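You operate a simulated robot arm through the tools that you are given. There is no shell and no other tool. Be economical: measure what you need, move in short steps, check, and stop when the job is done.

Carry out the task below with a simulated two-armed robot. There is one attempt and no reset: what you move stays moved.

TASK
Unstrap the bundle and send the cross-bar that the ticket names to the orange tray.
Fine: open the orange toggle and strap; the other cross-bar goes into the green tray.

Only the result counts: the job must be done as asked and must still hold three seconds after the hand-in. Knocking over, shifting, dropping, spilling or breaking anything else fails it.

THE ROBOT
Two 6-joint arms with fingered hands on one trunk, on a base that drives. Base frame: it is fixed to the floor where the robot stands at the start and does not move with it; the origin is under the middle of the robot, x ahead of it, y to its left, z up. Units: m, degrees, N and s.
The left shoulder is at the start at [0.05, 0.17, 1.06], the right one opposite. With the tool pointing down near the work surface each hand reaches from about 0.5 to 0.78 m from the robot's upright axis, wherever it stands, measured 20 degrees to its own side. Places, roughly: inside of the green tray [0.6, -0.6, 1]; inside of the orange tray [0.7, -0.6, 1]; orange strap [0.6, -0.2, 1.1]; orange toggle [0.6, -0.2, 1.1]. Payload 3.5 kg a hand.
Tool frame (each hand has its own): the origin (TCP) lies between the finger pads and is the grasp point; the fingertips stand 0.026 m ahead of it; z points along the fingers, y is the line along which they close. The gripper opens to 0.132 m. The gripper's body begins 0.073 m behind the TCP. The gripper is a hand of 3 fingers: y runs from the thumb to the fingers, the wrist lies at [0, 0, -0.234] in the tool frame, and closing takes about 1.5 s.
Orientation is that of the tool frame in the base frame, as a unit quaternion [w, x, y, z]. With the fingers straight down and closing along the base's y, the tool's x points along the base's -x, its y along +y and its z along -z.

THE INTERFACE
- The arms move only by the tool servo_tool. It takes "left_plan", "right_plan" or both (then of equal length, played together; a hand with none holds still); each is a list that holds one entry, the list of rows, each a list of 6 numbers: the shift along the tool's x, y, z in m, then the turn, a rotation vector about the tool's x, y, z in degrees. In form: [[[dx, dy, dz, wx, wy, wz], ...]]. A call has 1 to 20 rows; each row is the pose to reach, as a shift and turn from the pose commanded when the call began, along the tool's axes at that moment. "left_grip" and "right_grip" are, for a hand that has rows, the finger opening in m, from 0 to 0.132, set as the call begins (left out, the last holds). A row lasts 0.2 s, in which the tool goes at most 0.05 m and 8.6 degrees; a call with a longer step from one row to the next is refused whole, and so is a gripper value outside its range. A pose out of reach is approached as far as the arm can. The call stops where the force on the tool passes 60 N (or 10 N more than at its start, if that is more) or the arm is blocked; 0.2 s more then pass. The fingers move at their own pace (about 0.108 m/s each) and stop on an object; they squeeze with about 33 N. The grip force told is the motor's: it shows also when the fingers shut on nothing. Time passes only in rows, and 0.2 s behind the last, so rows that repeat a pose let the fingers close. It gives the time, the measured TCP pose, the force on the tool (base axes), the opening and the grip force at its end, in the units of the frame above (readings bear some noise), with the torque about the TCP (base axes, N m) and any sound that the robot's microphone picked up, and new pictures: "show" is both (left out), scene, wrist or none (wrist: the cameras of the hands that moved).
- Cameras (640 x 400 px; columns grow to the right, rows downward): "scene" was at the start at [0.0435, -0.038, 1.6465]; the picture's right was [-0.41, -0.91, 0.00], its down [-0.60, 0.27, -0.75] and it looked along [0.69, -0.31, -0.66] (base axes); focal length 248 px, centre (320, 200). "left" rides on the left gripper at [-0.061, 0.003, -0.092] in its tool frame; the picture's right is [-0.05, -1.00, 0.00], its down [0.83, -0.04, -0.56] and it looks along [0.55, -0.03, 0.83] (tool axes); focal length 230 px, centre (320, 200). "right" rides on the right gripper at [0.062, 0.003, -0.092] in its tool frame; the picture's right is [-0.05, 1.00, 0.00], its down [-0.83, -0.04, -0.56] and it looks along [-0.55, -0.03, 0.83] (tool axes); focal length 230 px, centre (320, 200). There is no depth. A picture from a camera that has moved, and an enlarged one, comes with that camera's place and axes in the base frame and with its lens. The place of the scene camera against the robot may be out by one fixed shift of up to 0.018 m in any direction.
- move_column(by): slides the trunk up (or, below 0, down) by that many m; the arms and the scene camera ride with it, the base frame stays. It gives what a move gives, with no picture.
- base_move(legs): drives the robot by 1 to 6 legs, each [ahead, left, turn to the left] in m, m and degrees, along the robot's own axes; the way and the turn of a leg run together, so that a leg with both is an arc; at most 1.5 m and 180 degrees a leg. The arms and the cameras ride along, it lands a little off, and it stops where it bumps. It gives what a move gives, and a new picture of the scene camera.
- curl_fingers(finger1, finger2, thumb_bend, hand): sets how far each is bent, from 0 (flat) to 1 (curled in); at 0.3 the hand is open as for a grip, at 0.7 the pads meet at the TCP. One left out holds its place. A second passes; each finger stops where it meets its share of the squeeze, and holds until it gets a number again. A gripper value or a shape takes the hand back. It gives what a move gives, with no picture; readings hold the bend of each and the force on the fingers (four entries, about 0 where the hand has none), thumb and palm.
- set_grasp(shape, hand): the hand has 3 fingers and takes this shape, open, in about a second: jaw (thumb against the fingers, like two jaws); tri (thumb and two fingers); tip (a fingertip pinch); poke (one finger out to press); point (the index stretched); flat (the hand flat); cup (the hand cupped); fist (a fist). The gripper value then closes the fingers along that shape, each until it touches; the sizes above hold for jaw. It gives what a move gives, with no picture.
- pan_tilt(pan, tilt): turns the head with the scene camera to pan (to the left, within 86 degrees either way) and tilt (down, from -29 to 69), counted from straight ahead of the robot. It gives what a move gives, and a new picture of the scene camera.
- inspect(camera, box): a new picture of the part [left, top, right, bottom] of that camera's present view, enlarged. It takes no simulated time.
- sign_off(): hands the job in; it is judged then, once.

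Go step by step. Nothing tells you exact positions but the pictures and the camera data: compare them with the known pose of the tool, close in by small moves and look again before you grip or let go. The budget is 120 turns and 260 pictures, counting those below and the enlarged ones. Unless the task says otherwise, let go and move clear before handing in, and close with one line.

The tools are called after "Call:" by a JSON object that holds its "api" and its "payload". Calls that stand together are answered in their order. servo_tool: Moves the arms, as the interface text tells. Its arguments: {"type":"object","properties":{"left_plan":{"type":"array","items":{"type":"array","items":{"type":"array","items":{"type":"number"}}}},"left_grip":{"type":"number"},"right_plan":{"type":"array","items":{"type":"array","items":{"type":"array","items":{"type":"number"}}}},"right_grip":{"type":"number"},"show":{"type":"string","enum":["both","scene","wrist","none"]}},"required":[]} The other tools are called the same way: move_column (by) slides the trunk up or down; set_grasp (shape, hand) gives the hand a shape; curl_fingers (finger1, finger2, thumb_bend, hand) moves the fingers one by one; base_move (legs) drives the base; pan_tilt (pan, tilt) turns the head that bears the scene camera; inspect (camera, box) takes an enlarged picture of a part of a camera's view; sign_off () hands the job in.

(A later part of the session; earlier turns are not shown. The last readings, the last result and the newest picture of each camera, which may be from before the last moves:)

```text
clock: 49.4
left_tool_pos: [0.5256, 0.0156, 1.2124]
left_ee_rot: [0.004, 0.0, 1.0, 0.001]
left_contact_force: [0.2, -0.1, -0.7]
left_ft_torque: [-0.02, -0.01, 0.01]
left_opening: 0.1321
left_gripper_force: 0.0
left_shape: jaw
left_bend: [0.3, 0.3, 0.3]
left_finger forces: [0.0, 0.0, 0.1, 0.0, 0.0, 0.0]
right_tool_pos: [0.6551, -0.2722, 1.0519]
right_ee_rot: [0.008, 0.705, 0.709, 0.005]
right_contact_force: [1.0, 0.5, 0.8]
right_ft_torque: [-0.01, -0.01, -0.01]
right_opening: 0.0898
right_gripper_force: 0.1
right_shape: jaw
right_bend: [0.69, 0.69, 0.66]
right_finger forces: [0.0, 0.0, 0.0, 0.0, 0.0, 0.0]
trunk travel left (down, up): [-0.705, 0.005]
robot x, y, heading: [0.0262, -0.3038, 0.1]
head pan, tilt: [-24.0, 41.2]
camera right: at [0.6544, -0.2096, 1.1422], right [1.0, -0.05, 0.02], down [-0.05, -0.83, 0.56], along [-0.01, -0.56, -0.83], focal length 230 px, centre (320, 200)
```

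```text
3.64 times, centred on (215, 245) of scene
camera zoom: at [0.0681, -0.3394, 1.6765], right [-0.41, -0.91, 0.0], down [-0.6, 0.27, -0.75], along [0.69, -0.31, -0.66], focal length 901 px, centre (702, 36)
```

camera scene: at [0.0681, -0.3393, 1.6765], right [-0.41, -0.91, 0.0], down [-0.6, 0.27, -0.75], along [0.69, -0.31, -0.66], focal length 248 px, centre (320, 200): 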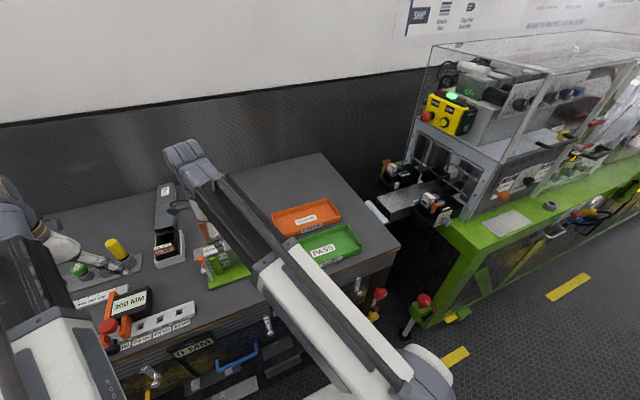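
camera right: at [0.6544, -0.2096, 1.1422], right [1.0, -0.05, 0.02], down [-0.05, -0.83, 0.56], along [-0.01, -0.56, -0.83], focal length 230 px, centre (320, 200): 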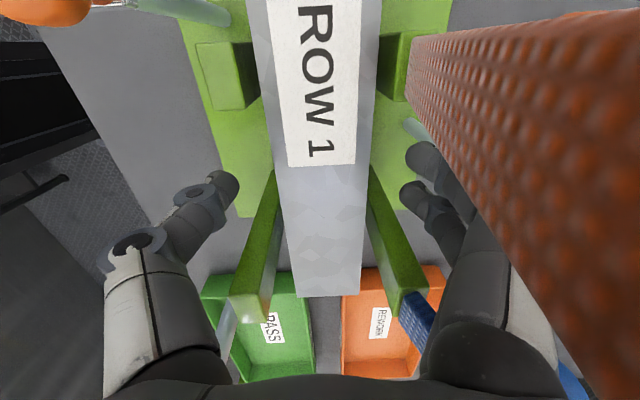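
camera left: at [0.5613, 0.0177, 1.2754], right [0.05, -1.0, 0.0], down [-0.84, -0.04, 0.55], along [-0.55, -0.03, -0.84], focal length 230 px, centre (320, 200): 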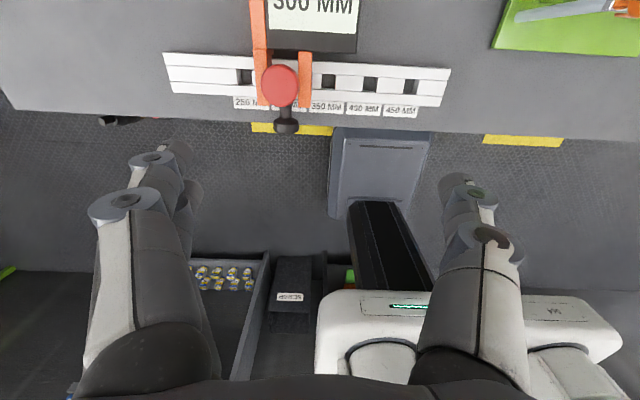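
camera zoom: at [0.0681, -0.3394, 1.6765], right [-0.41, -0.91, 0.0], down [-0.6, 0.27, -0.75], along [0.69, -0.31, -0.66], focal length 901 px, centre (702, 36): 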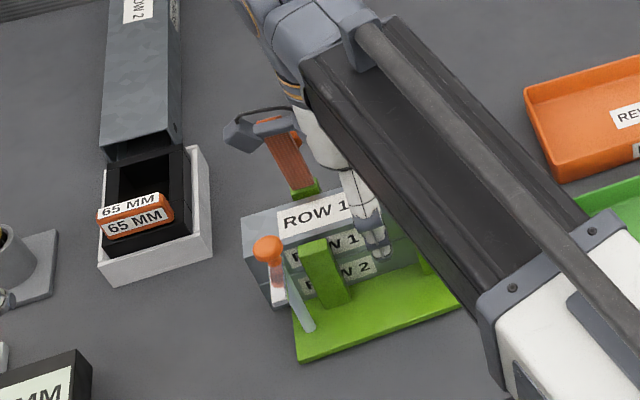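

The thumb tip is at z≈1.02 on the upper bar, and the seam between bars is near 1.00. I'll lower 8 mm more and close.

Call:
{"api": "servo_tool", "payload": {"right_plan": [[[0, 0, 0.008, 0, 0, 0], [0, 0, 0.008, 0, 0, 0]]], "show": "none"}}

Call:
{"api": "servo_tool", "payload": {"right_plan": [[[0, 0, 0, 0, 0, 0], [0, 0, 0, 0, 0, 0], [0, 0, 0, 0, 0, 0], [0, 0, 0, 0, 0, 0], [0, 0, 0, 0, 0, 0], [0, 0, 0, 0, 0, 0]]], "right_grip": 0.02, "show": "wrist"}}

```text
clock: 50.0
left_tool_pos: [0.5262, 0.0141, 1.212]
left_ee_rot: [0.004, 0.001, 1.0, 0.001]
left_contact_force: [-0.7, 0.2, 0.1]
left_ft_torque: [-0.01, -0.02, 0.02]
left_opening: 0.132
left_gripper_force: 0.1
left_shape: jaw
left_bend: [0.3, 0.3, 0.3]
left_finger forces: [0.0, 0.0, 0.0, 0.0, 0.0, 0.0]
right_tool_pos: [0.6545, -0.2702, 1.044]
right_ee_rot: [0.008, 0.705, 0.709, 0.006]
right_contact_force: [-1.1, -0.4, 0.8]
right_ft_torque: [-0.01, -0.04, 0.01]
right_opening: 0.0899
right_gripper_force: 0.0
right_shape: jaw
right_bend: [0.69, 0.69, 0.66]
right_finger forces: [0.0, 0.0, 0.1, 0.1, 0.0, 0.1]
trunk travel left (down, up): [-0.705, 0.005]
robot x, y, heading: [0.0251, -0.3011, -0.2]
head pan, tilt: [-24.0, 41.2]
```

```text
clock: 51.4
left_tool_pos: [0.5255, 0.0134, 1.2115]
left_ee_rot: [0.004, 0.002, 1.0, 0.001]
left_contact_force: [0.9, 0.4, -1.0]
left_ft_torque: [-0.01, 0.04, -0.02]
left_opening: 0.1319
left_gripper_force: 0.1
left_shape: jaw
left_bend: [0.3, 0.3, 0.3]
left_finger forces: [0.0, 0.0, 0.0, 0.1, 0.0, 0.0]
right_tool_pos: [0.6554, -0.2708, 1.0436]
right_ee_rot: [0.008, 0.705, 0.709, 0.006]
right_contact_force: [0.2, 0.4, -0.2]
right_ft_torque: [-0.03, -0.01, 0.0]
right_opening: 0.0393
right_gripper_force: 33.0
right_shape: jaw
right_bend: [0.73, 0.73, 0.7]
right_finger forces: [15.0, 15.0, 0.1, 0.1, 29.9, 0.0]
trunk travel left (down, up): [-0.705, 0.005]
robot x, y, heading: [0.0241, -0.2995, -0.0]
head pan, tilt: [-24.0, 41.2]
camera right: at [0.6551, -0.209, 1.1349], right [1.0, -0.05, 0.02], down [-0.05, -0.83, 0.56], along [-0.01, -0.56, -0.83], focal length 230 px, centre (320, 200)
```

right: 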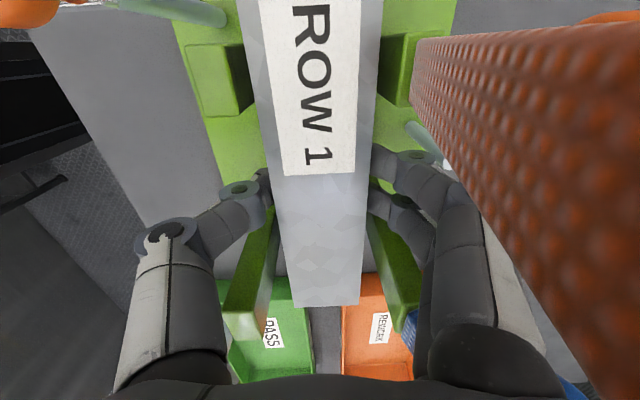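

The grip is solid at 0.039 m wide. I'll lift the ROW 1 bar straight up, pull back to x≈0.59 to clear the blue strap, then carry it toward -y above the toggles.

Call:
{"api": "servo_tool", "payload": {"right_plan": [[[0, 0, -0.01, 0, 0, 0], [0, 0, -0.025, 0, 0, 0], [0, 0, -0.05, 0, 0, 0], [0, 0, -0.075, 0, 0, 0], [0, 0, -0.1, 0, 0, 0], [0, 0, -0.125, 0, 0, 0], [0, 0, -0.13, 0, 0, 0], [0, -0.02, -0.13, 0, 0, 0], [0, -0.045, -0.13, 0, 0, 0], [0, -0.065, -0.13, 0, 0, 0], [0, -0.065, -0.13, 0, 0, 0]]]}}

```text
clock: 53.8
left_tool_pos: [0.5254, 0.0141, 1.2128]
left_ee_rot: [0.004, 0.001, 1.0, 0.001]
left_contact_force: [-0.8, -0.1, -0.1]
left_ft_torque: [-0.04, 0.0, -0.04]
left_opening: 0.1319
left_gripper_force: 0.0
left_shape: jaw
left_bend: [0.3, 0.3, 0.3]
left_finger forces: [0.0, 0.0, 0.0, 0.0, 0.0, 0.1]
right_tool_pos: [0.5883, -0.2724, 1.1715]
right_ee_rot: [0.008, 0.705, 0.709, 0.005]
right_contact_force: [-0.4, -1.5, -0.8]
right_ft_torque: [-0.02, 0.02, 0.0]
right_opening: 0.0392
right_gripper_force: 33.4
right_shape: jaw
right_bend: [0.73, 0.73, 0.7]
right_finger forces: [15.2, 15.0, 0.1, 0.0, 30.2, 0.0]
trunk travel left (down, up): [-0.705, 0.005]
robot x, y, heading: [0.023, -0.3032, -0.1]
head pan, tilt: [-24.0, 41.2]
camera scene: at [0.0683, -0.3394, 1.6765], right [-0.41, -0.91, 0.0], down [-0.6, 0.27, -0.75], along [0.69, -0.31, -0.66], focal length 248 px, centre (320, 200)
camera right: at [0.588, -0.2104, 1.2624], right [1.0, -0.05, 0.02], down [-0.05, -0.83, 0.56], along [-0.01, -0.56, -0.83], focal length 230 px, centre (320, 200)
```

scene: 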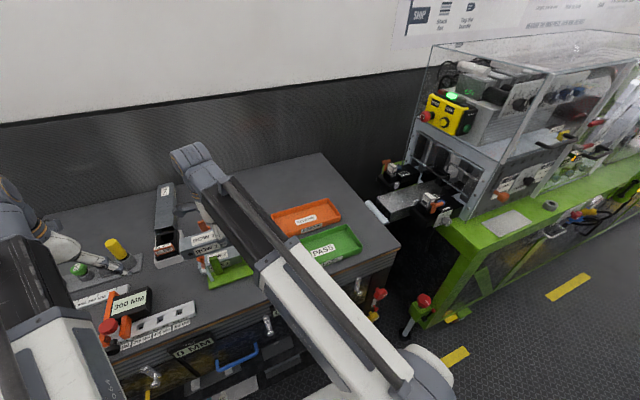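
right: 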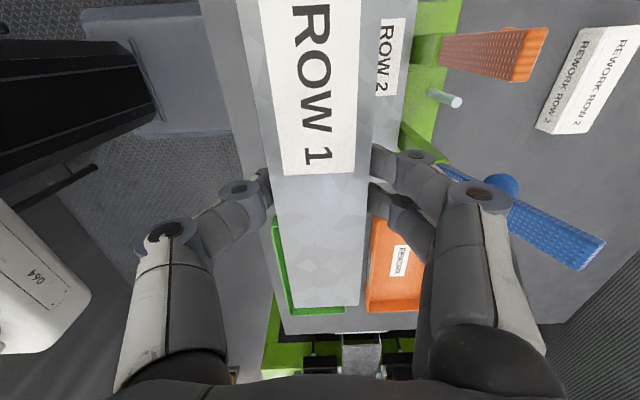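

The ROW 1 bar is free, the ROW 2 bar stays in place, and the orange strap stays upright. I'll carry the bar to the green PASS tray, whose centre is about (0.565, -0.578).

Call:
{"api": "servo_tool", "payload": {"right_plan": [[[-0.04, -0.01, 0, 0, 0, 0], [-0.085, -0.02, 0, 0, 0, 0], [-0.13, -0.022, 0, 0, 0, 0], [-0.175, -0.022, 0, 0, 0, 0], [-0.22, -0.022, 0, 0, 0, 0], [-0.265, -0.022, 0, 0, 0, 0], [-0.305, -0.022, 0, 0, 0, 0], [-0.318, -0.022, 0, 0, 0, 0], [-0.318, -0.022, 0.03, 0, 0, 0], [-0.318, -0.022, 0.06, 0, 0, 0], [-0.318, -0.022, 0.06, 0, 0, 0]]]}}

Call:
{"api": "inspect", "payload": {"camera": "scene", "box": [160, 170, 400, 320]}}

```text
clock: 56.2
left_tool_pos: [0.5273, 0.0142, 1.2141]
left_ee_rot: [0.004, 0.0, 1.0, 0.0]
left_contact_force: [-0.1, 0.0, -0.6]
left_ft_torque: [0.01, -0.01, 0.0]
left_opening: 0.1315
left_gripper_force: 0.0
left_shape: jaw
left_bend: [0.3, 0.3, 0.3]
left_finger forces: [0.0, 0.0, 0.0, 0.0, 0.0, 0.0]
right_tool_pos: [0.5685, -0.589, 1.1123]
right_ee_rot: [0.008, 0.706, 0.709, 0.005]
right_contact_force: [-0.2, -0.9, -0.6]
right_ft_torque: [-0.03, -0.01, 0.0]
right_opening: 0.039
right_gripper_force: 33.3
right_shape: jaw
right_bend: [0.73, 0.73, 0.7]
right_finger forces: [15.1, 15.0, 0.1, 0.1, 29.9, 0.0]
trunk travel left (down, up): [-0.705, 0.005]
robot x, y, heading: [0.0231, -0.3032, -0.1]
head pan, tilt: [-24.0, 41.2]
camera scene: at [0.0682, -0.3395, 1.6765], right [-0.41, -0.91, 0.0], down [-0.6, 0.27, -0.75], along [0.69, -0.31, -0.66], focal length 248 px, centre (320, 200)
camera right: at [0.5683, -0.5283, 1.2027], right [1.0, -0.05, 0.02], down [-0.05, -0.83, 0.56], along [-0.01, -0.56, -0.83], focal length 230 px, centre (320, 200)
```

scene: 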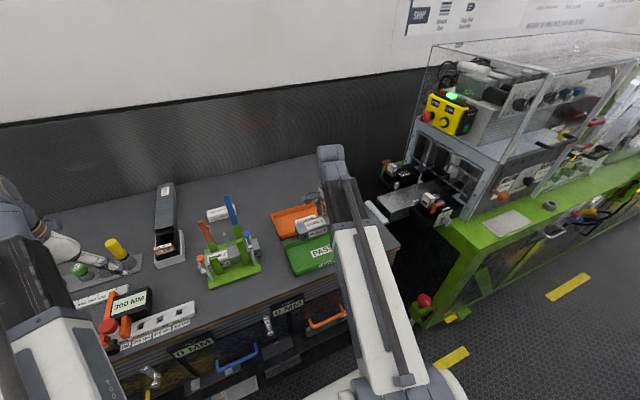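
right: 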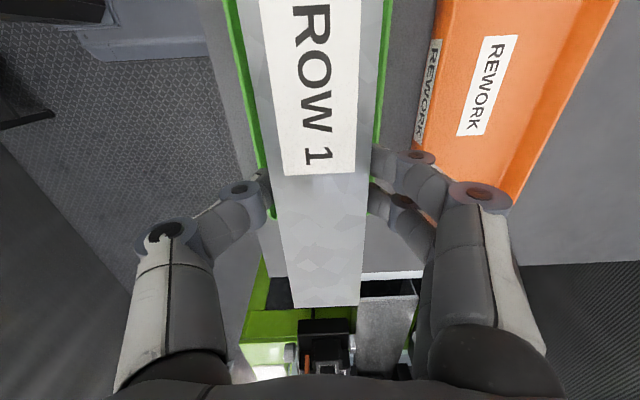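

```text
2.67 times, centred on (280, 245) of scene
camera zoom: at [0.0682, -0.3395, 1.6765], right [-0.41, -0.91, 0.0], down [-0.6, 0.27, -0.75], along [0.69, -0.31, -0.66], focal length 661 px, centre (427, 80)
```

zoom: 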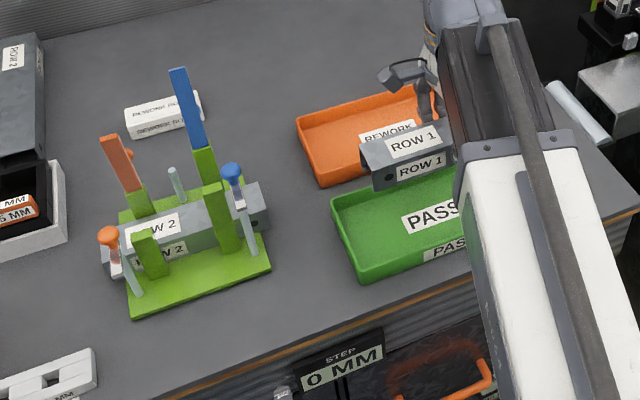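

The bar is centred over the green tray. I'll lower it until I feel contact.

Call:
{"api": "servo_tool", "payload": {"right_plan": [[[0, 0, 0.03, 0, 0, 0], [0, 0, 0.06, 0, 0, 0], [0, 0, 0.085, 0, 0, 0], [0, 0, 0.094, 0, 0, 0], [0, 0, 0.098, 0, 0, 0], [0, 0, 0.098, 0, 0, 0]]], "show": "wrist"}}

Call:
{"api": "inspect", "payload": {"camera": "scene", "box": [260, 180, 360, 290]}}

```text
clock: 57.6
left_tool_pos: [0.5258, 0.0136, 1.2126]
left_ee_rot: [0.004, 0.001, 1.0, 0.001]
left_contact_force: [-0.1, 0.1, 0.6]
left_ft_torque: [0.02, 0.02, 0.0]
left_opening: 0.1317
left_gripper_force: 0.0
left_shape: jaw
left_bend: [0.3, 0.3, 0.3]
left_finger forces: [0.1, 0.0, 0.0, 0.1, 0.1, 0.0]
right_tool_pos: [0.5709, -0.5907, 1.0131]
right_ee_rot: [0.008, 0.705, 0.709, 0.006]
right_contact_force: [0.4, 0.2, -1.2]
right_ft_torque: [-0.03, 0.0, 0.0]
right_opening: 0.0392
right_gripper_force: 32.9
right_shape: jaw
right_bend: [0.73, 0.73, 0.7]
right_finger forces: [14.9, 15.0, 0.1, 0.0, 29.9, 0.0]
trunk travel left (down, up): [-0.705, 0.005]
robot x, y, heading: [0.0226, -0.3053, -0.0]
head pan, tilt: [-24.0, 41.2]
camera right: at [0.5701, -0.529, 1.1046], right [1.0, -0.05, 0.02], down [-0.05, -0.83, 0.56], along [-0.01, -0.56, -0.83], focal length 230 px, centre (320, 200)
```

right: 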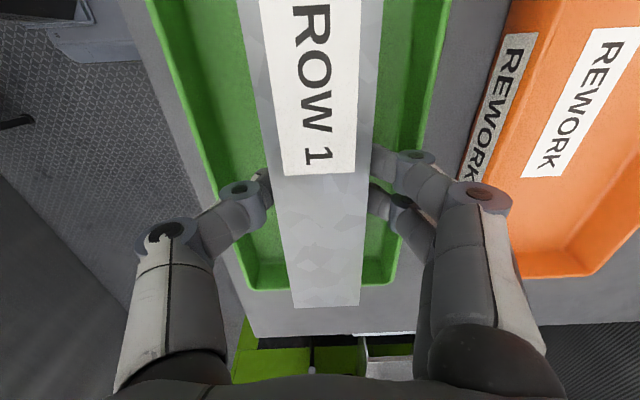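

```text
3.64 times, centred on (310, 235) of scene
camera zoom: at [0.0682, -0.3395, 1.6765], right [-0.41, -0.91, 0.0], down [-0.6, 0.27, -0.75], along [0.69, -0.31, -0.66], focal length 901 px, centre (356, 73)
```

zoom: 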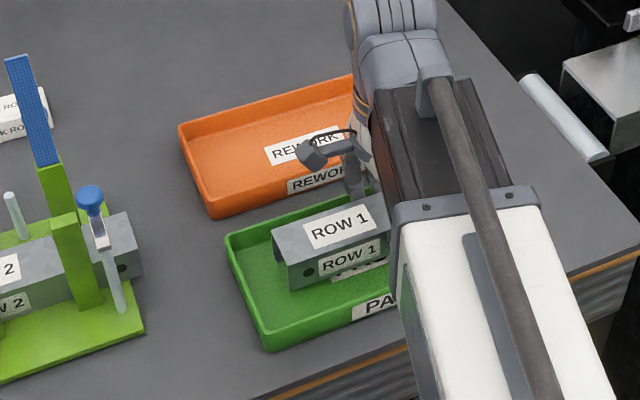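

The bar is inside the walls. I'll shift it slightly +y and lower to contact.

Call:
{"api": "servo_tool", "payload": {"right_plan": [[[0.006, 0, 0.003, 0, 0, 0], [0.006, 0, 0.006, 0, 0, 0], [0.006, 0, 0.009, 0, 0, 0], [0.006, 0, 0.012, 0, 0, 0], [0.006, 0, 0.015, 0, 0, 0]]], "show": "none"}}

```text
clock: 58.8
left_tool_pos: [0.5265, 0.013, 1.2127]
left_ee_rot: [0.004, 0.0, 1.0, 0.001]
left_contact_force: [-0.3, 1.2, -0.2]
left_ft_torque: [-0.01, 0.04, -0.02]
left_opening: 0.1319
left_gripper_force: 0.1
left_shape: jaw
left_bend: [0.3, 0.3, 0.3]
left_finger forces: [0.0, 0.0, 0.1, 0.0, 0.1, 0.0]
right_tool_pos: [0.5718, -0.5859, 0.999]
right_ee_rot: [0.008, 0.706, 0.709, 0.006]
right_contact_force: [0.9, 0.2, -1.7]
right_ft_torque: [0.03, -0.01, 0.02]
right_opening: 0.0389
right_gripper_force: 33.2
right_shape: jaw
right_bend: [0.73, 0.73, 0.7]
right_finger forces: [14.8, 15.0, 0.0, 0.0, 29.8, 0.0]
trunk travel left (down, up): [-0.705, 0.005]
robot x, y, heading: [0.0206, -0.2985, -0.1]
head pan, tilt: [-24.0, 41.2]
```

Call:
{"api": "servo_tool", "payload": {"right_plan": [[[0, 0, 0.002, 0, 0, 0], [0, 0, 0.004, 0, 0, 0], [0, 0, 0.006, 0, 0, 0], [0, 0, 0.008, 0, 0, 0]]], "show": "none"}}

Call:
{"api": "inspect", "payload": {"camera": "scene", "box": [280, 210, 340, 270]}}

```text
clock: 59.8
left_tool_pos: [0.5231, 0.0155, 1.2132]
left_ee_rot: [0.005, 0.0, 1.0, 0.001]
left_contact_force: [0.5, 0.0, -0.1]
left_ft_torque: [0.02, 0.01, -0.01]
left_opening: 0.1321
left_gripper_force: 0.1
left_shape: jaw
left_bend: [0.3, 0.3, 0.3]
left_finger forces: [0.0, 0.1, 0.1, 0.0, 0.0, 0.1]
right_tool_pos: [0.5693, -0.5855, 0.9936]
right_ee_rot: [0.011, 0.706, 0.708, 0.007]
right_contact_force: [0.8, -2.4, 39.2]
right_ft_torque: [-0.03, -0.12, -0.04]
right_opening: 0.0413
right_gripper_force: 33.1
right_shape: jaw
right_bend: [0.74, 0.74, 0.71]
right_finger forces: [19.6, 19.5, 0.0, 0.1, 38.5, 0.0]
trunk travel left (down, up): [-0.705, 0.005]
robot x, y, heading: [0.0251, -0.3019, -0.2]
head pan, tilt: [-24.0, 41.2]
```

```text
6.67 times, centred on (310, 240) of scene
camera zoom: at [0.065, -0.3382, 1.6771], right [-0.41, -0.91, 0.0], down [-0.6, 0.27, -0.75], along [0.69, -0.31, -0.66], focal length 1652 px, centre (387, -67)
```

zoom: 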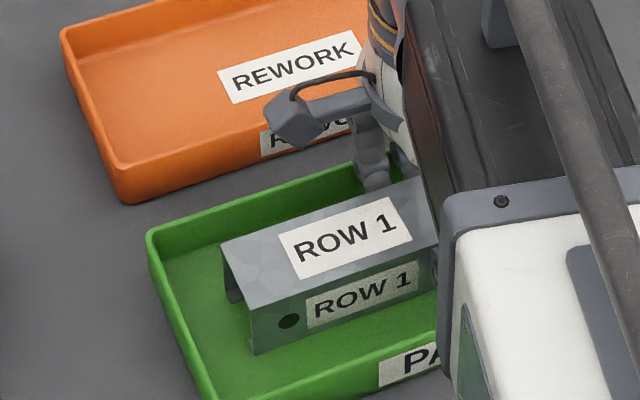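

The bar is down. I'll relieve the push, open modestly and rise.

Call:
{"api": "servo_tool", "payload": {"right_plan": [[[0, 0, -0.004, 0, 0, 0], [0, 0, -0.004, 0, 0, 0], [0, 0, -0.004, 0, 0, 0]]], "show": "none"}}

Call:
{"api": "servo_tool", "payload": {"right_plan": [[[0, 0, 0, 0, 0, 0], [0, 0, 0, 0, 0, 0], [0, 0, -0.01, 0, 0, 0], [0, 0, -0.04, 0, 0, 0], [0, 0, -0.08, 0, 0, 0], [0, 0, -0.12, 0, 0, 0], [0, 0, -0.16, 0, 0, 0], [0, 0, -0.18, 0, 0, 0], [0, 0, -0.18, 0, 0, 0]]], "right_grip": 0.06}}

```text
clock: 60.6
left_tool_pos: [0.5242, 0.0152, 1.2127]
left_ee_rot: [0.004, 0.0, 1.0, 0.002]
left_contact_force: [-0.1, 0.4, -0.6]
left_ft_torque: [0.01, -0.01, -0.02]
left_opening: 0.1319
left_gripper_force: 0.1
left_shape: jaw
left_bend: [0.3, 0.3, 0.3]
left_finger forces: [0.1, 0.1, 0.0, 0.1, 0.0, 0.0]
right_tool_pos: [0.5702, -0.5844, 0.9957]
right_ee_rot: [0.008, 0.706, 0.709, 0.005]
right_contact_force: [3.7, -4.5, 16.7]
right_ft_torque: [-0.08, -0.23, 0.0]
right_opening: 0.0415
right_gripper_force: 33.1
right_shape: jaw
right_bend: [0.74, 0.74, 0.71]
right_finger forces: [19.2, 19.1, 0.0, 0.1, 34.7, 0.0]
trunk travel left (down, up): [-0.705, 0.005]
robot x, y, heading: [0.0268, -0.3007, -0.1]
head pan, tilt: [-24.0, 41.2]
```

```text
clock: 62.6
left_tool_pos: [0.5252, 0.0155, 1.2125]
left_ee_rot: [0.005, 0.001, 1.0, 0.001]
left_contact_force: [0.2, -0.6, -1.1]
left_ft_torque: [-0.01, -0.03, 0.02]
left_opening: 0.1317
left_gripper_force: 0.1
left_shape: jaw
left_bend: [0.3, 0.3, 0.3]
left_finger forces: [0.1, 0.0, 0.0, 0.0, 0.0, 0.0]
right_tool_pos: [0.567, -0.5849, 1.1743]
right_ee_rot: [0.008, 0.705, 0.709, 0.006]
right_contact_force: [0.5, -0.7, 0.2]
right_ft_torque: [-0.03, 0.03, -0.03]
right_opening: 0.0597
right_gripper_force: 0.1
right_shape: jaw
right_bend: [0.73, 0.73, 0.7]
right_finger forces: [0.0, 0.0, 0.0, 0.0, 0.0, 0.1]
trunk travel left (down, up): [-0.705, 0.005]
robot x, y, heading: [0.0275, -0.3032, -0.0]
head pan, tilt: [-24.0, 41.2]
camera scene: at [0.0681, -0.3395, 1.6765], right [-0.41, -0.91, 0.0], down [-0.6, 0.27, -0.75], along [0.69, -0.31, -0.66], focal length 248 px, centre (320, 200)
camera right: at [0.5661, -0.5231, 1.265], right [1.0, -0.05, 0.02], down [-0.05, -0.83, 0.56], along [-0.01, -0.56, -0.83], focal length 230 px, centre (320, 200)
```

scene: 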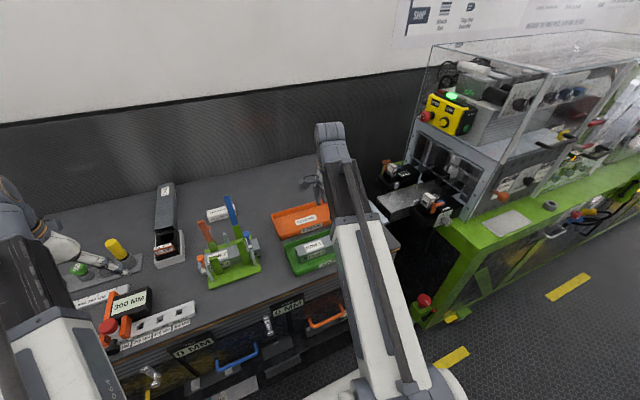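
right: 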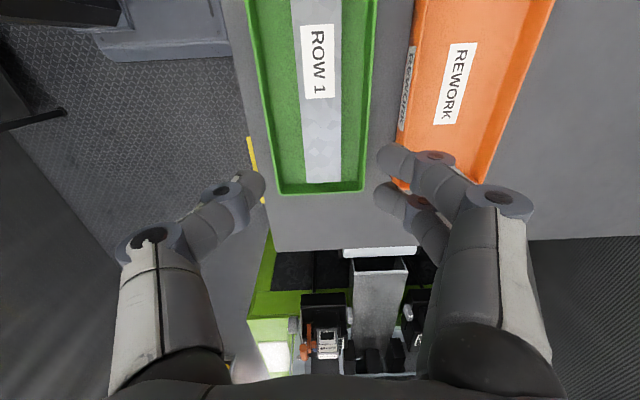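

ROW 1 sits flat in the green tray. Before grabbing the lower bar I'd like the orange strap further open, since it leans slightly forward. I'll go back with a closed hand and view it first.

Call:
{"api": "servo_tool", "payload": {"right_plan": [[[0.045, 0, 0, 0, 0, 0], [0.09, 0, 0, 0, 0, 0], [0.135, 0, 0, 0, 0, 0], [0.18, 0, 0, 0, 0, 0], [0.225, 0, 0, 0, 0, 0], [0.27, 0, 0, 0, 0, 0], [0.315, 0, 0, 0, 0, 0], [0.36, 0, 0, 0, 0, 0], [0.367, 0.02, 0, 0, 0, 0], [0.367, 0.02, 0, 0, 0, 0]]], "right_grip": 0, "show": "wrist"}}

Call:
{"api": "inspect", "payload": {"camera": "right", "box": [280, 0, 520, 240]}}

Call:
{"api": "inspect", "payload": {"camera": "scene", "box": [160, 190, 270, 300]}}

```text
clock: 64.8
left_tool_pos: [0.526, 0.0142, 1.2127]
left_ee_rot: [0.004, 0.001, 1.0, 0.0]
left_contact_force: [0.9, 0.3, 0.4]
left_ft_torque: [-0.04, 0.05, 0.02]
left_opening: 0.1317
left_gripper_force: 0.1
left_shape: jaw
left_bend: [0.3, 0.3, 0.3]
left_finger forces: [0.1, 0.1, 0.0, 0.0, 0.0, 0.0]
right_tool_pos: [0.5845, -0.2192, 1.1766]
right_ee_rot: [0.008, 0.705, 0.709, 0.006]
right_contact_force: [-0.4, -0.2, 0.5]
right_ft_torque: [0.01, 0.01, 0.01]
right_opening: 0.0001
right_gripper_force: 32.7
right_shape: jaw
right_bend: [0.68, 0.68, 0.74]
right_finger forces: [0.0, 0.0, 0.0, 0.1, 0.1, 0.1]
trunk travel left (down, up): [-0.705, 0.005]
robot x, y, heading: [0.0259, -0.3005, -0.1]
head pan, tilt: [-24.0, 41.2]
camera right: at [0.5841, -0.1567, 1.2677], right [1.0, -0.05, 0.02], down [-0.05, -0.83, 0.56], along [-0.01, -0.56, -0.83], focal length 230 px, centre (320, 200)
```

right: 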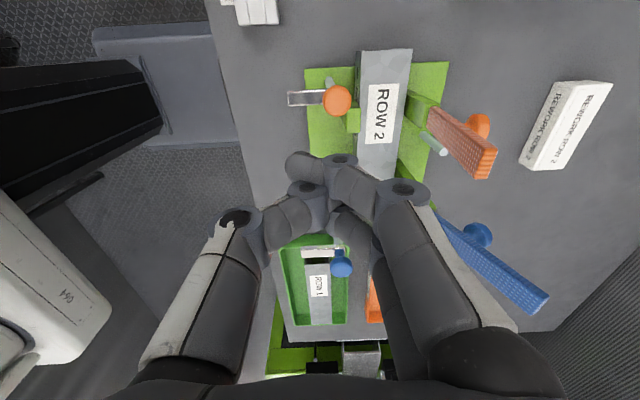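

```text
1.67 times, centred on (400, 120) of right
camera zoom: at [0.5841, -0.1567, 1.2677], right [1.0, -0.05, 0.02], down [-0.05, -0.83, 0.56], along [-0.01, -0.56, -0.83], focal length 384 px, centre (187, 333)
```

zoom: 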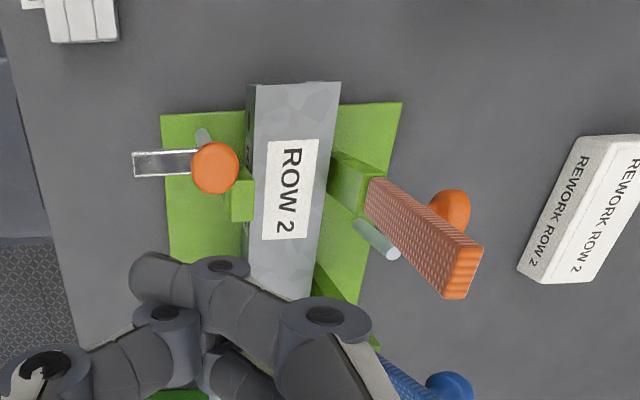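

```text
3.64 times, centred on (215, 245) of scene
camera zoom: at [0.0679, -0.3394, 1.6765], right [-0.41, -0.91, 0.0], down [-0.6, 0.27, -0.75], along [0.69, -0.31, -0.66], focal length 901 px, centre (702, 36)
```

zoom: 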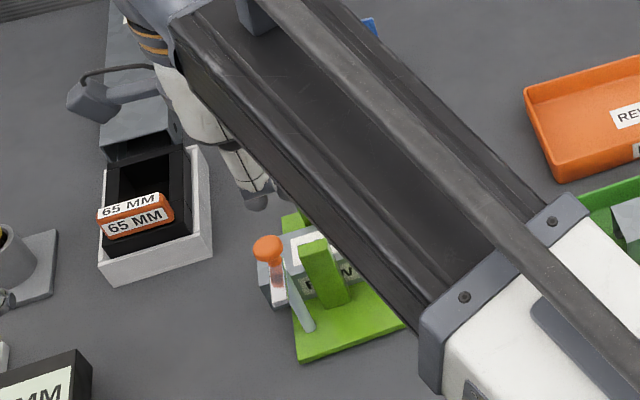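

Compared with the blue strap, the orange one stands about 15–20° less open. I'll push it gently back with the closed fingers at tip height, watching the force.

Call:
{"api": "servo_tool", "payload": {"right_plan": [[[0, 0, 0.027, 0, 0, 0], [0, 0.03, 0.027, 0, 0, 0], [0, 0.055, 0.027, 0, 0, 0], [0, 0.062, 0.027, 0, 0, 0], [0, 0.069, 0.027, 0, 0, 0], [0, 0.076, 0.027, 0, 0, 0], [0, 0.083, 0.027, 0, 0, 0], [0, 0.09, 0.027, 0, 0, 0], [0, 0.09, 0.027, 0, 0, 0]]], "show": "wrist"}}

```text
clock: 66.8
left_tool_pos: [0.5267, 0.0141, 1.2134]
left_ee_rot: [0.005, 0.001, 1.0, 0.0]
left_contact_force: [-0.3, 0.5, 0.0]
left_ft_torque: [0.02, 0.0, 0.01]
left_opening: 0.1319
left_gripper_force: 0.0
left_shape: jaw
left_bend: [0.3, 0.3, 0.3]
left_finger forces: [0.0, 0.0, 0.0, 0.0, 0.1, 0.0]
right_tool_pos: [0.676, -0.2178, 1.1491]
right_ee_rot: [0.008, 0.705, 0.709, 0.006]
right_contact_force: [0.5, -0.3, 0.4]
right_ft_torque: [0.01, 0.0, -0.02]
right_opening: 0.0
right_gripper_force: 33.1
right_shape: jaw
right_bend: [0.68, 0.68, 0.74]
right_finger forces: [0.0, 0.1, 0.0, 0.0, 0.0, 0.0]
trunk travel left (down, up): [-0.705, 0.005]
robot x, y, heading: [0.0235, -0.3039, 0.1]
head pan, tilt: [-24.0, 41.2]
camera right: at [0.6764, -0.1556, 1.2397], right [1.0, -0.05, 0.02], down [-0.05, -0.83, 0.56], along [-0.01, -0.56, -0.83], focal length 230 px, centre (320, 200)
```

right: 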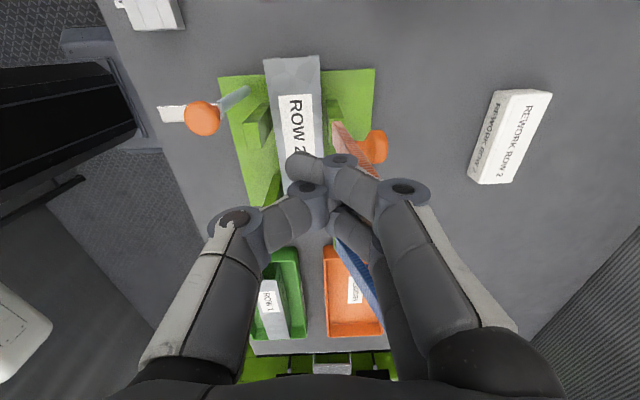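

Call:
{"api": "servo_tool", "payload": {"right_plan": [[[0, 0.006, 0, 0, 0, 0], [0, 0.012, 0, 0, 0, 0], [0, 0.018, 0, 0, 0, 0], [0, 0.024, 0, 0, 0, 0], [0, 0.03, 0, 0, 0, 0], [0, 0.03, 0, 0, 0, 0]]], "show": "wrist"}}

Call:
{"api": "inspect", "payload": {"camera": "right", "box": [220, 60, 420, 220]}}

```text
clock: 68.2
left_tool_pos: [0.5245, 0.0138, 1.2116]
left_ee_rot: [0.005, 0.001, 1.0, 0.0]
left_contact_force: [-0.1, -0.2, 0.7]
left_ft_torque: [0.0, 0.0, 0.03]
left_opening: 0.132
left_gripper_force: 0.0
left_shape: jaw
left_bend: [0.3, 0.3, 0.3]
left_finger forces: [0.1, 0.0, 0.0, 0.0, 0.0, 0.0]
right_tool_pos: [0.7047, -0.2158, 1.1505]
right_ee_rot: [0.007, 0.705, 0.709, 0.007]
right_contact_force: [-3.6, -0.2, 0.6]
right_ft_torque: [0.01, 0.07, 0.02]
right_opening: 0.0
right_gripper_force: 32.8
right_shape: jaw
right_bend: [0.68, 0.68, 0.74]
right_finger forces: [0.0, 0.0, 0.0, 0.0, 0.0, 0.0]
trunk travel left (down, up): [-0.705, 0.005]
robot x, y, heading: [0.0239, -0.3007, -0.1]
head pan, tilt: [-24.0, 41.2]
camera right: at [0.7042, -0.1542, 1.2406], right [1.0, -0.05, 0.02], down [-0.05, -0.83, 0.56], along [-0.01, -0.56, -0.83], focal length 230 px, centre (320, 200)
```

right: 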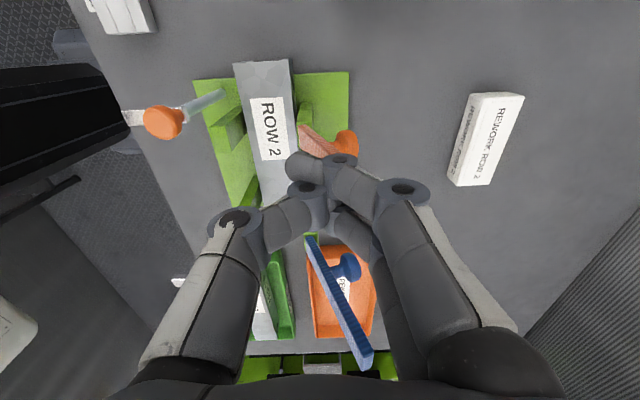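

```text
2.50 times, centred on (320, 140) of right
camera zoom: at [0.7042, -0.1542, 1.2406], right [1.0, -0.05, 0.02], down [-0.05, -0.83, 0.56], along [-0.01, -0.56, -0.83], focal length 575 px, centre (320, 350)
```

zoom: 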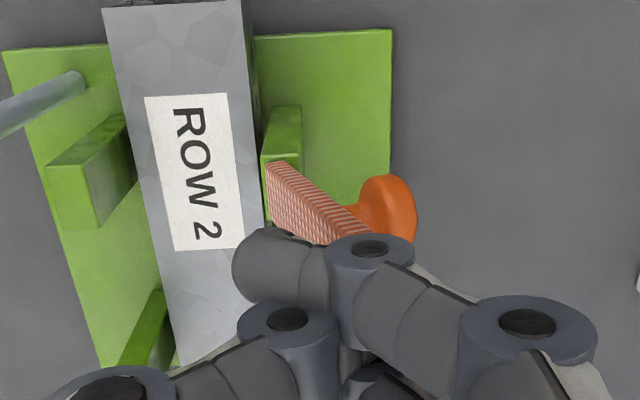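

It moved with only about 4 N. I'll back off and move to hover over the ROW 2 bar with the jaw open.

Call:
{"api": "servo_tool", "payload": {"right_plan": [[[0, -0.03, 0, 0, 0, 0], [0, -0.07, 0, 0, 0, 0], [-0.02, -0.1, -0.025, 0, 0, 0], [-0.05, -0.115, -0.025, 0, 0, 0], [-0.05, -0.115, -0.025, 0, 0, 0], [-0.05, -0.115, -0.025, 0, 0, 0]]], "right_grip": 0.09, "show": "wrist"}}

Call:
{"api": "inspect", "payload": {"camera": "right", "box": [260, 0, 500, 240]}}

```text
clock: 69.6
left_tool_pos: [0.5245, 0.0145, 1.2124]
left_ee_rot: [0.005, 0.001, 1.0, 0.0]
left_contact_force: [-0.4, -0.1, -0.5]
left_ft_torque: [0.0, 0.03, 0.03]
left_opening: 0.1318
left_gripper_force: 0.1
left_shape: jaw
left_bend: [0.3, 0.3, 0.3]
left_finger forces: [0.1, 0.0, 0.0, 0.0, 0.1, 0.0]
right_tool_pos: [0.591, -0.2693, 1.1725]
right_ee_rot: [0.008, 0.705, 0.709, 0.005]
right_contact_force: [-0.7, 0.3, -0.7]
right_ft_torque: [0.02, -0.01, -0.01]
right_opening: 0.0895
right_gripper_force: 0.0
right_shape: jaw
right_bend: [0.69, 0.69, 0.66]
right_finger forces: [0.1, 0.0, 0.0, 0.0, 0.1, 0.2]
trunk travel left (down, up): [-0.705, 0.005]
robot x, y, heading: [0.0265, -0.3006, -0.3]
head pan, tilt: [-24.0, 41.2]
camera right: at [0.5914, -0.2061, 1.2644], right [1.0, -0.05, 0.02], down [-0.05, -0.83, 0.56], along [-0.01, -0.56, -0.83], focal length 230 px, centre (320, 200)
```

right: 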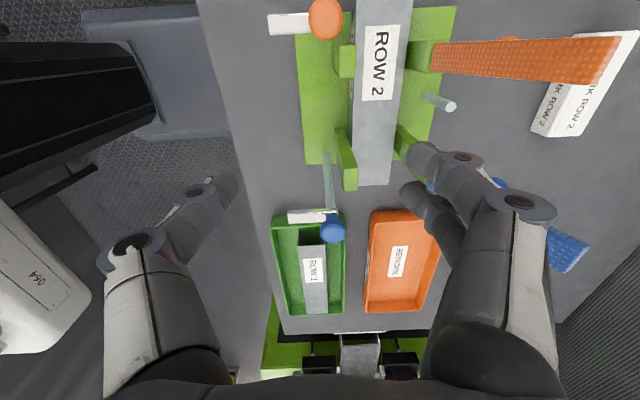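

```text
1.67 times, centred on (380, 120) of right
camera zoom: at [0.5914, -0.2061, 1.2644], right [1.0, -0.05, 0.02], down [-0.05, -0.83, 0.56], along [-0.01, -0.56, -0.83], focal length 384 px, centre (220, 333)
```

zoom: 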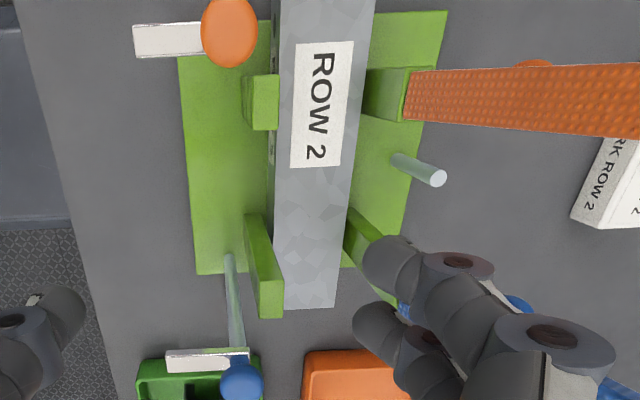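

The orange strap is now fully open, leaning back. I'll move over the ROW 2 bar and lower in stages.

Call:
{"api": "servo_tool", "payload": {"right_plan": [[[0, 0.03, 0, 0, 0, 0], [0, 0.063, 0, 0, 0, 0], [0, 0.063, 0.04, 0, 0, 0], [0, 0.063, 0.08, 0, 0, 0], [0, 0.063, 0.12, 0, 0, 0], [0, 0.063, 0.14, 0, 0, 0], [0, 0.063, 0.14, 0, 0, 0]]], "right_grip": 0.09, "show": "wrist"}}

Call:
{"api": "inspect", "payload": {"camera": "scene", "box": [160, 190, 270, 300]}}

```text
clock: 71.2
left_tool_pos: [0.5257, 0.0148, 1.2134]
left_ee_rot: [0.004, 0.0, 1.0, 0.001]
left_contact_force: [-0.2, 0.3, 0.4]
left_ft_torque: [-0.01, -0.01, 0.01]
left_opening: 0.132
left_gripper_force: 0.1
left_shape: jaw
left_bend: [0.3, 0.3, 0.3]
left_finger forces: [0.0, 0.0, 0.0, 0.1, 0.1, 0.0]
right_tool_pos: [0.6573, -0.2673, 1.0354]
right_ee_rot: [0.008, 0.706, 0.709, 0.006]
right_contact_force: [-0.2, 0.2, -0.7]
right_ft_torque: [0.0, 0.0, 0.0]
right_opening: 0.0897
right_gripper_force: 0.0
right_shape: jaw
right_bend: [0.69, 0.69, 0.66]
right_finger forces: [0.1, 0.0, 0.1, 0.1, 0.0, 0.1]
trunk travel left (down, up): [-0.705, 0.005]
robot x, y, heading: [0.0228, -0.3012, 0.1]
head pan, tilt: [-24.0, 41.2]
camera right: at [0.656, -0.2058, 1.1257], right [1.0, -0.05, 0.02], down [-0.05, -0.83, 0.56], along [-0.01, -0.56, -0.83], focal length 230 px, centre (320, 200)
```

right: 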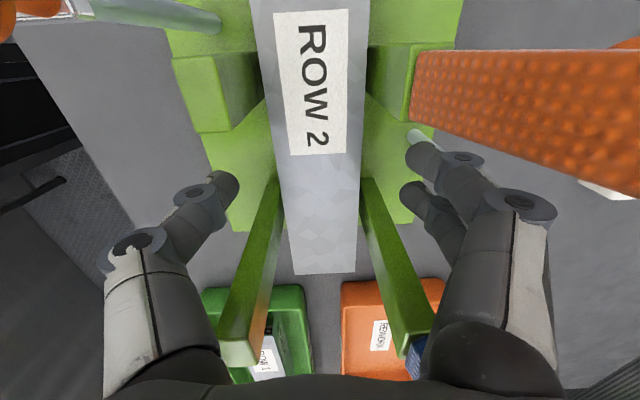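

```text
3.64 times, centred on (215, 245) of scene
camera zoom: at [0.0681, -0.3394, 1.6765], right [-0.41, -0.91, 0.0], down [-0.6, 0.27, -0.75], along [0.69, -0.31, -0.66], focal length 901 px, centre (702, 36)
```

zoom: 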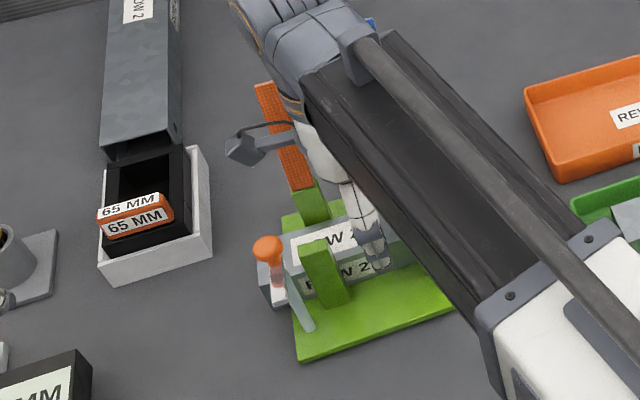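

The bar is centred and the guide pin (x≈0.735) is behind the fingers. I'll narrow the jaw to 0.07 and lower to the ROW 2 bar.

Call:
{"api": "servo_tool", "payload": {"right_plan": [[[0, 0, 0, 0, 0, 0], [0, 0, 0, 0, 0, 0], [0, 0, 0.012, 0, 0, 0], [0, 0, 0.024, 0, 0, 0], [0, 0, 0.034, 0, 0, 0], [0, 0, 0.034, 0, 0, 0]]], "right_grip": 0.07, "show": "wrist"}}

Call:
{"api": "inspect", "payload": {"camera": "scene", "box": [160, 190, 270, 300]}}

```text
clock: 72.6
left_tool_pos: [0.5254, 0.0133, 1.212]
left_ee_rot: [0.005, 0.001, 1.0, 0.0]
left_contact_force: [0.4, 0.7, 0.0]
left_ft_torque: [0.02, 0.01, -0.02]
left_opening: 0.1317
left_gripper_force: 0.1
left_shape: jaw
left_bend: [0.3, 0.3, 0.3]
left_finger forces: [0.1, 0.0, 0.1, 0.1, 0.0, 0.0]
right_tool_pos: [0.6574, -0.267, 1.0005]
right_ee_rot: [0.008, 0.705, 0.709, 0.005]
right_contact_force: [-0.6, 0.2, 0.1]
right_ft_torque: [-0.02, -0.01, -0.04]
right_opening: 0.0705
right_gripper_force: 0.1
right_shape: jaw
right_bend: [0.72, 0.72, 0.7]
right_finger forces: [0.0, 0.0, 0.0, 0.0, 0.1, 0.0]
trunk travel left (down, up): [-0.705, 0.005]
robot x, y, heading: [0.0242, -0.3003, 0.1]
head pan, tilt: [-24.0, 41.2]
camera right: at [0.6569, -0.2044, 1.0914], right [1.0, -0.05, 0.02], down [-0.05, -0.83, 0.56], along [-0.01, -0.56, -0.83], focal length 230 px, centre (320, 200)
```

right: 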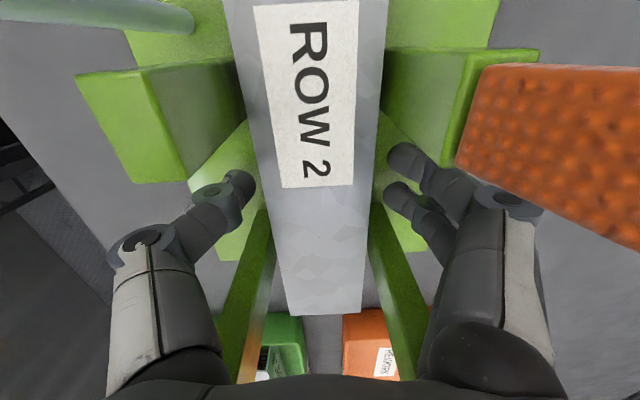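

```text
3.64 times, centred on (215, 245) of scene
camera zoom: at [0.0681, -0.3394, 1.6765], right [-0.41, -0.91, 0.0], down [-0.6, 0.27, -0.75], along [0.69, -0.31, -0.66], focal length 901 px, centre (702, 36)
```

zoom: 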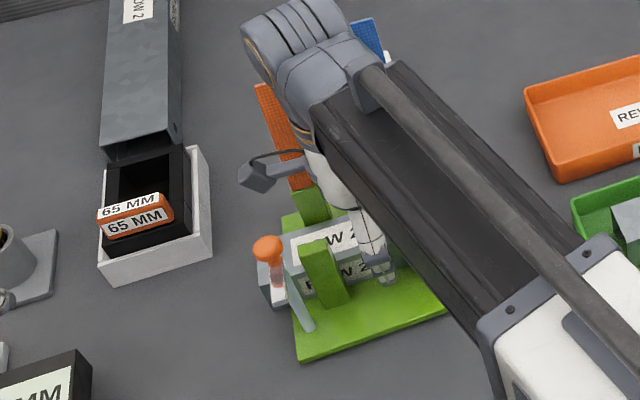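

The relative view matches the earlier bar 1 grasp. Closing now.

Call:
{"api": "servo_tool", "payload": {"right_plan": [[[0, 0, 0, 0, 0, 0], [0, 0, 0, 0, 0, 0], [0, 0, 0, 0, 0, 0], [0, 0, 0, 0, 0, 0], [0, 0, 0, 0, 0, 0]]], "right_grip": 0.02, "show": "none"}}

Call:
{"api": "servo_tool", "payload": {"right_plan": [[[0, 0, -0.01, 0, 0, 0], [0, 0, -0.025, 0, 0, 0], [0, 0, -0.05, 0, 0, 0], [0, 0, -0.075, 0, 0, 0], [0, 0, -0.1, 0, 0, 0], [0, 0, -0.125, 0, 0, 0], [0, 0, -0.15, 0, 0, 0], [0, 0, -0.172, 0, 0, 0], [0, 0, -0.172, 0, 0, 0], [0, -0.03, -0.172, 0, 0, 0], [0, -0.067, -0.172, 0, 0, 0], [0, -0.067, -0.172, 0, 0, 0]]]}}

```text
clock: 73.8
left_tool_pos: [0.5254, 0.0143, 1.2118]
left_ee_rot: [0.005, 0.001, 1.0, 0.0]
left_contact_force: [-0.1, 0.5, -0.5]
left_ft_torque: [0.04, 0.03, 0.01]
left_opening: 0.1319
left_gripper_force: 0.0
left_shape: jaw
left_bend: [0.3, 0.3, 0.3]
left_finger forces: [0.0, 0.0, 0.1, 0.1, 0.0, 0.0]
right_tool_pos: [0.6581, -0.2667, 1.0003]
right_ee_rot: [0.008, 0.706, 0.709, 0.006]
right_contact_force: [0.5, 0.1, 0.3]
right_ft_torque: [-0.02, 0.02, 0.01]
right_opening: 0.0431
right_gripper_force: 33.2
right_shape: jaw
right_bend: [0.73, 0.73, 0.7]
right_finger forces: [15.0, 15.1, 0.0, 0.0, 30.0, 0.0]
trunk travel left (down, up): [-0.705, 0.005]
robot x, y, heading: [0.0203, -0.3016, -0.0]
head pan, tilt: [-24.0, 41.2]
```

```text
clock: 76.4
left_tool_pos: [0.5256, 0.0141, 1.2121]
left_ee_rot: [0.004, 0.002, 1.0, 0.001]
left_contact_force: [-0.1, 0.4, -0.6]
left_ft_torque: [0.0, -0.02, 0.0]
left_opening: 0.1317
left_gripper_force: 0.1
left_shape: jaw
left_bend: [0.3, 0.3, 0.3]
left_finger forces: [0.0, 0.0, 0.0, 0.0, 0.0, 0.0]
right_tool_pos: [0.5871, -0.2682, 1.1705]
right_ee_rot: [0.008, 0.705, 0.709, 0.006]
right_contact_force: [-0.6, 0.4, -1.8]
right_ft_torque: [0.01, -0.02, -0.01]
right_opening: 0.0433
right_gripper_force: 32.6
right_shape: jaw
right_bend: [0.73, 0.73, 0.7]
right_finger forces: [15.2, 15.1, 0.0, 0.0, 30.1, 0.0]
trunk travel left (down, up): [-0.705, 0.005]
robot x, y, heading: [0.0242, -0.302, -0.1]
head pan, tilt: [-24.0, 41.2]
camera scene: at [0.0685, -0.3394, 1.6765], right [-0.41, -0.91, 0.0], down [-0.6, 0.27, -0.75], along [0.69, -0.31, -0.66], focal length 248 px, centre (320, 200)
camera right: at [0.5863, -0.2061, 1.2607], right [1.0, -0.05, 0.02], down [-0.05, -0.83, 0.56], along [-0.01, -0.56, -0.83], focal length 230 px, centre (320, 200)
```

scene: 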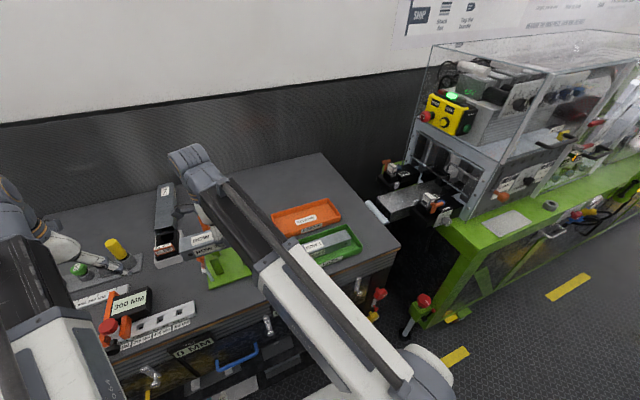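
right: 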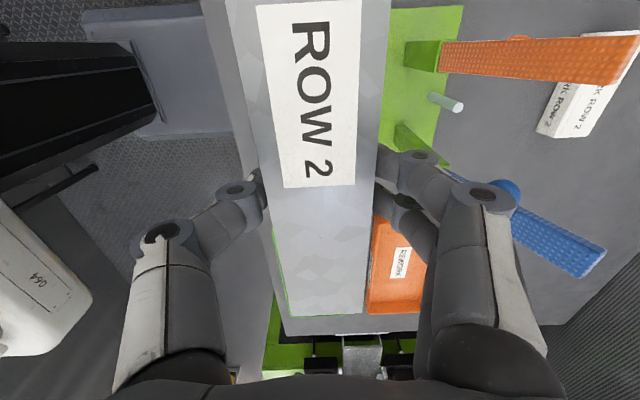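

The ROW 2 bar is lifted cleanly. I'll carry it over the trays, then out to the orange one.

Call:
{"api": "servo_tool", "payload": {"right_plan": [[[-0.04, 0, 0, 0, 0, 0], [-0.085, 0, 0, 0, 0, 0], [-0.13, 0, 0, 0, 0, 0], [-0.175, 0, 0, 0, 0, 0], [-0.22, 0, 0, 0, 0, 0], [-0.265, 0, 0, 0, 0, 0], [-0.305, 0, 0, 0, 0, 0], [-0.318, 0, 0.03, 0, 0, 0], [-0.318, 0.02, 0.06, 0, 0, 0], [-0.318, 0.05, 0.08, 0, 0, 0], [-0.318, 0.08, 0.085, 0, 0, 0], [-0.318, 0.11, 0.085, 0, 0, 0], [-0.318, 0.145, 0.085, 0, 0, 0], [-0.318, 0.145, 0.085, 0, 0, 0]]]}}

Call:
{"api": "inspect", "payload": {"camera": "scene", "box": [160, 170, 400, 320]}}

```text
clock: 79.4
left_tool_pos: [0.5254, 0.015, 1.2129]
left_ee_rot: [0.004, 0.001, 1.0, 0.002]
left_contact_force: [-0.3, -0.1, -0.4]
left_ft_torque: [0.0, 0.02, -0.04]
left_opening: 0.1318
left_gripper_force: 0.0
left_shape: jaw
left_bend: [0.3, 0.3, 0.3]
left_finger forces: [0.1, 0.0, 0.1, 0.0, 0.1, 0.0]
right_tool_pos: [0.7348, -0.5843, 1.0888]
right_ee_rot: [0.008, 0.705, 0.709, 0.006]
right_contact_force: [0.1, -0.3, -1.5]
right_ft_torque: [0.01, -0.01, -0.02]
right_opening: 0.0431
right_gripper_force: 32.7
right_shape: jaw
right_bend: [0.73, 0.73, 0.7]
right_finger forces: [15.0, 14.9, 0.1, 0.0, 30.1, 0.0]
trunk travel left (down, up): [-0.705, 0.005]
robot x, y, heading: [0.0224, -0.3014, -0.1]
head pan, tilt: [-24.0, 41.2]
camera scene: at [0.068, -0.3395, 1.6765], right [-0.41, -0.91, 0.0], down [-0.6, 0.27, -0.75], along [0.69, -0.31, -0.66], focal length 248 px, centre (320, 200)
camera right: at [0.7339, -0.5223, 1.1795], right [1.0, -0.05, 0.02], down [-0.05, -0.83, 0.56], along [-0.01, -0.56, -0.83], focal length 230 px, centre (320, 200)
```

scene: 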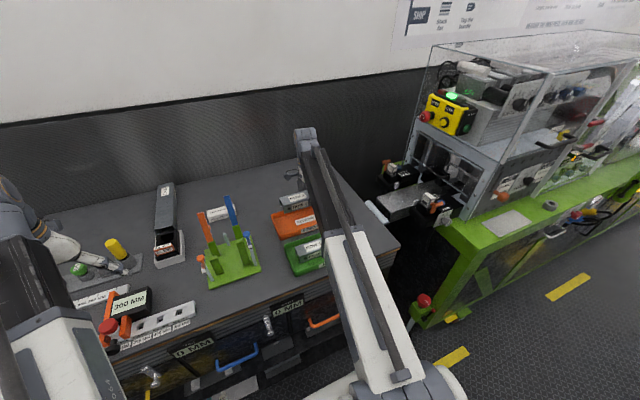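
right: 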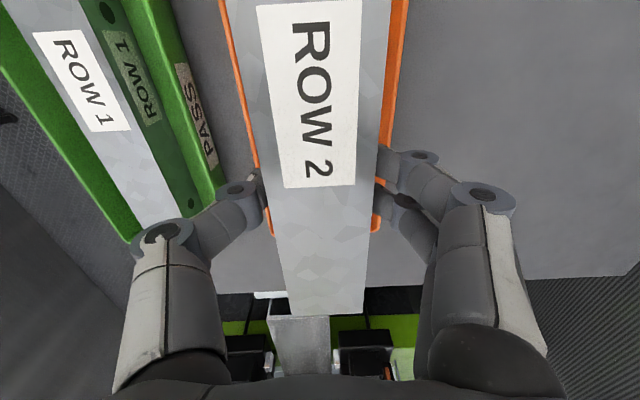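

```text
2.67 times, centred on (280, 245) of scene
camera zoom: at [0.068, -0.3395, 1.6765], right [-0.41, -0.91, 0.0], down [-0.6, 0.27, -0.75], along [0.69, -0.31, -0.66], focal length 661 px, centre (427, 80)
```

zoom: 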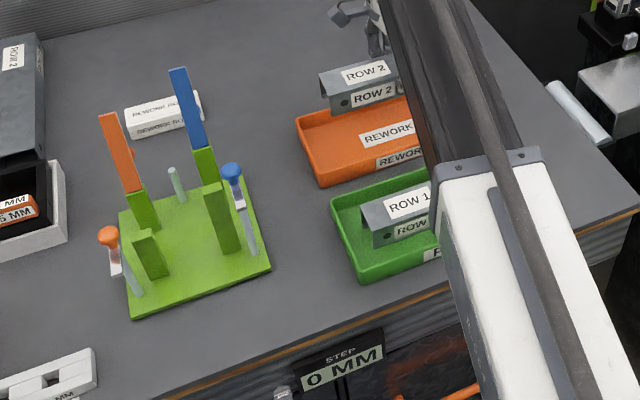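

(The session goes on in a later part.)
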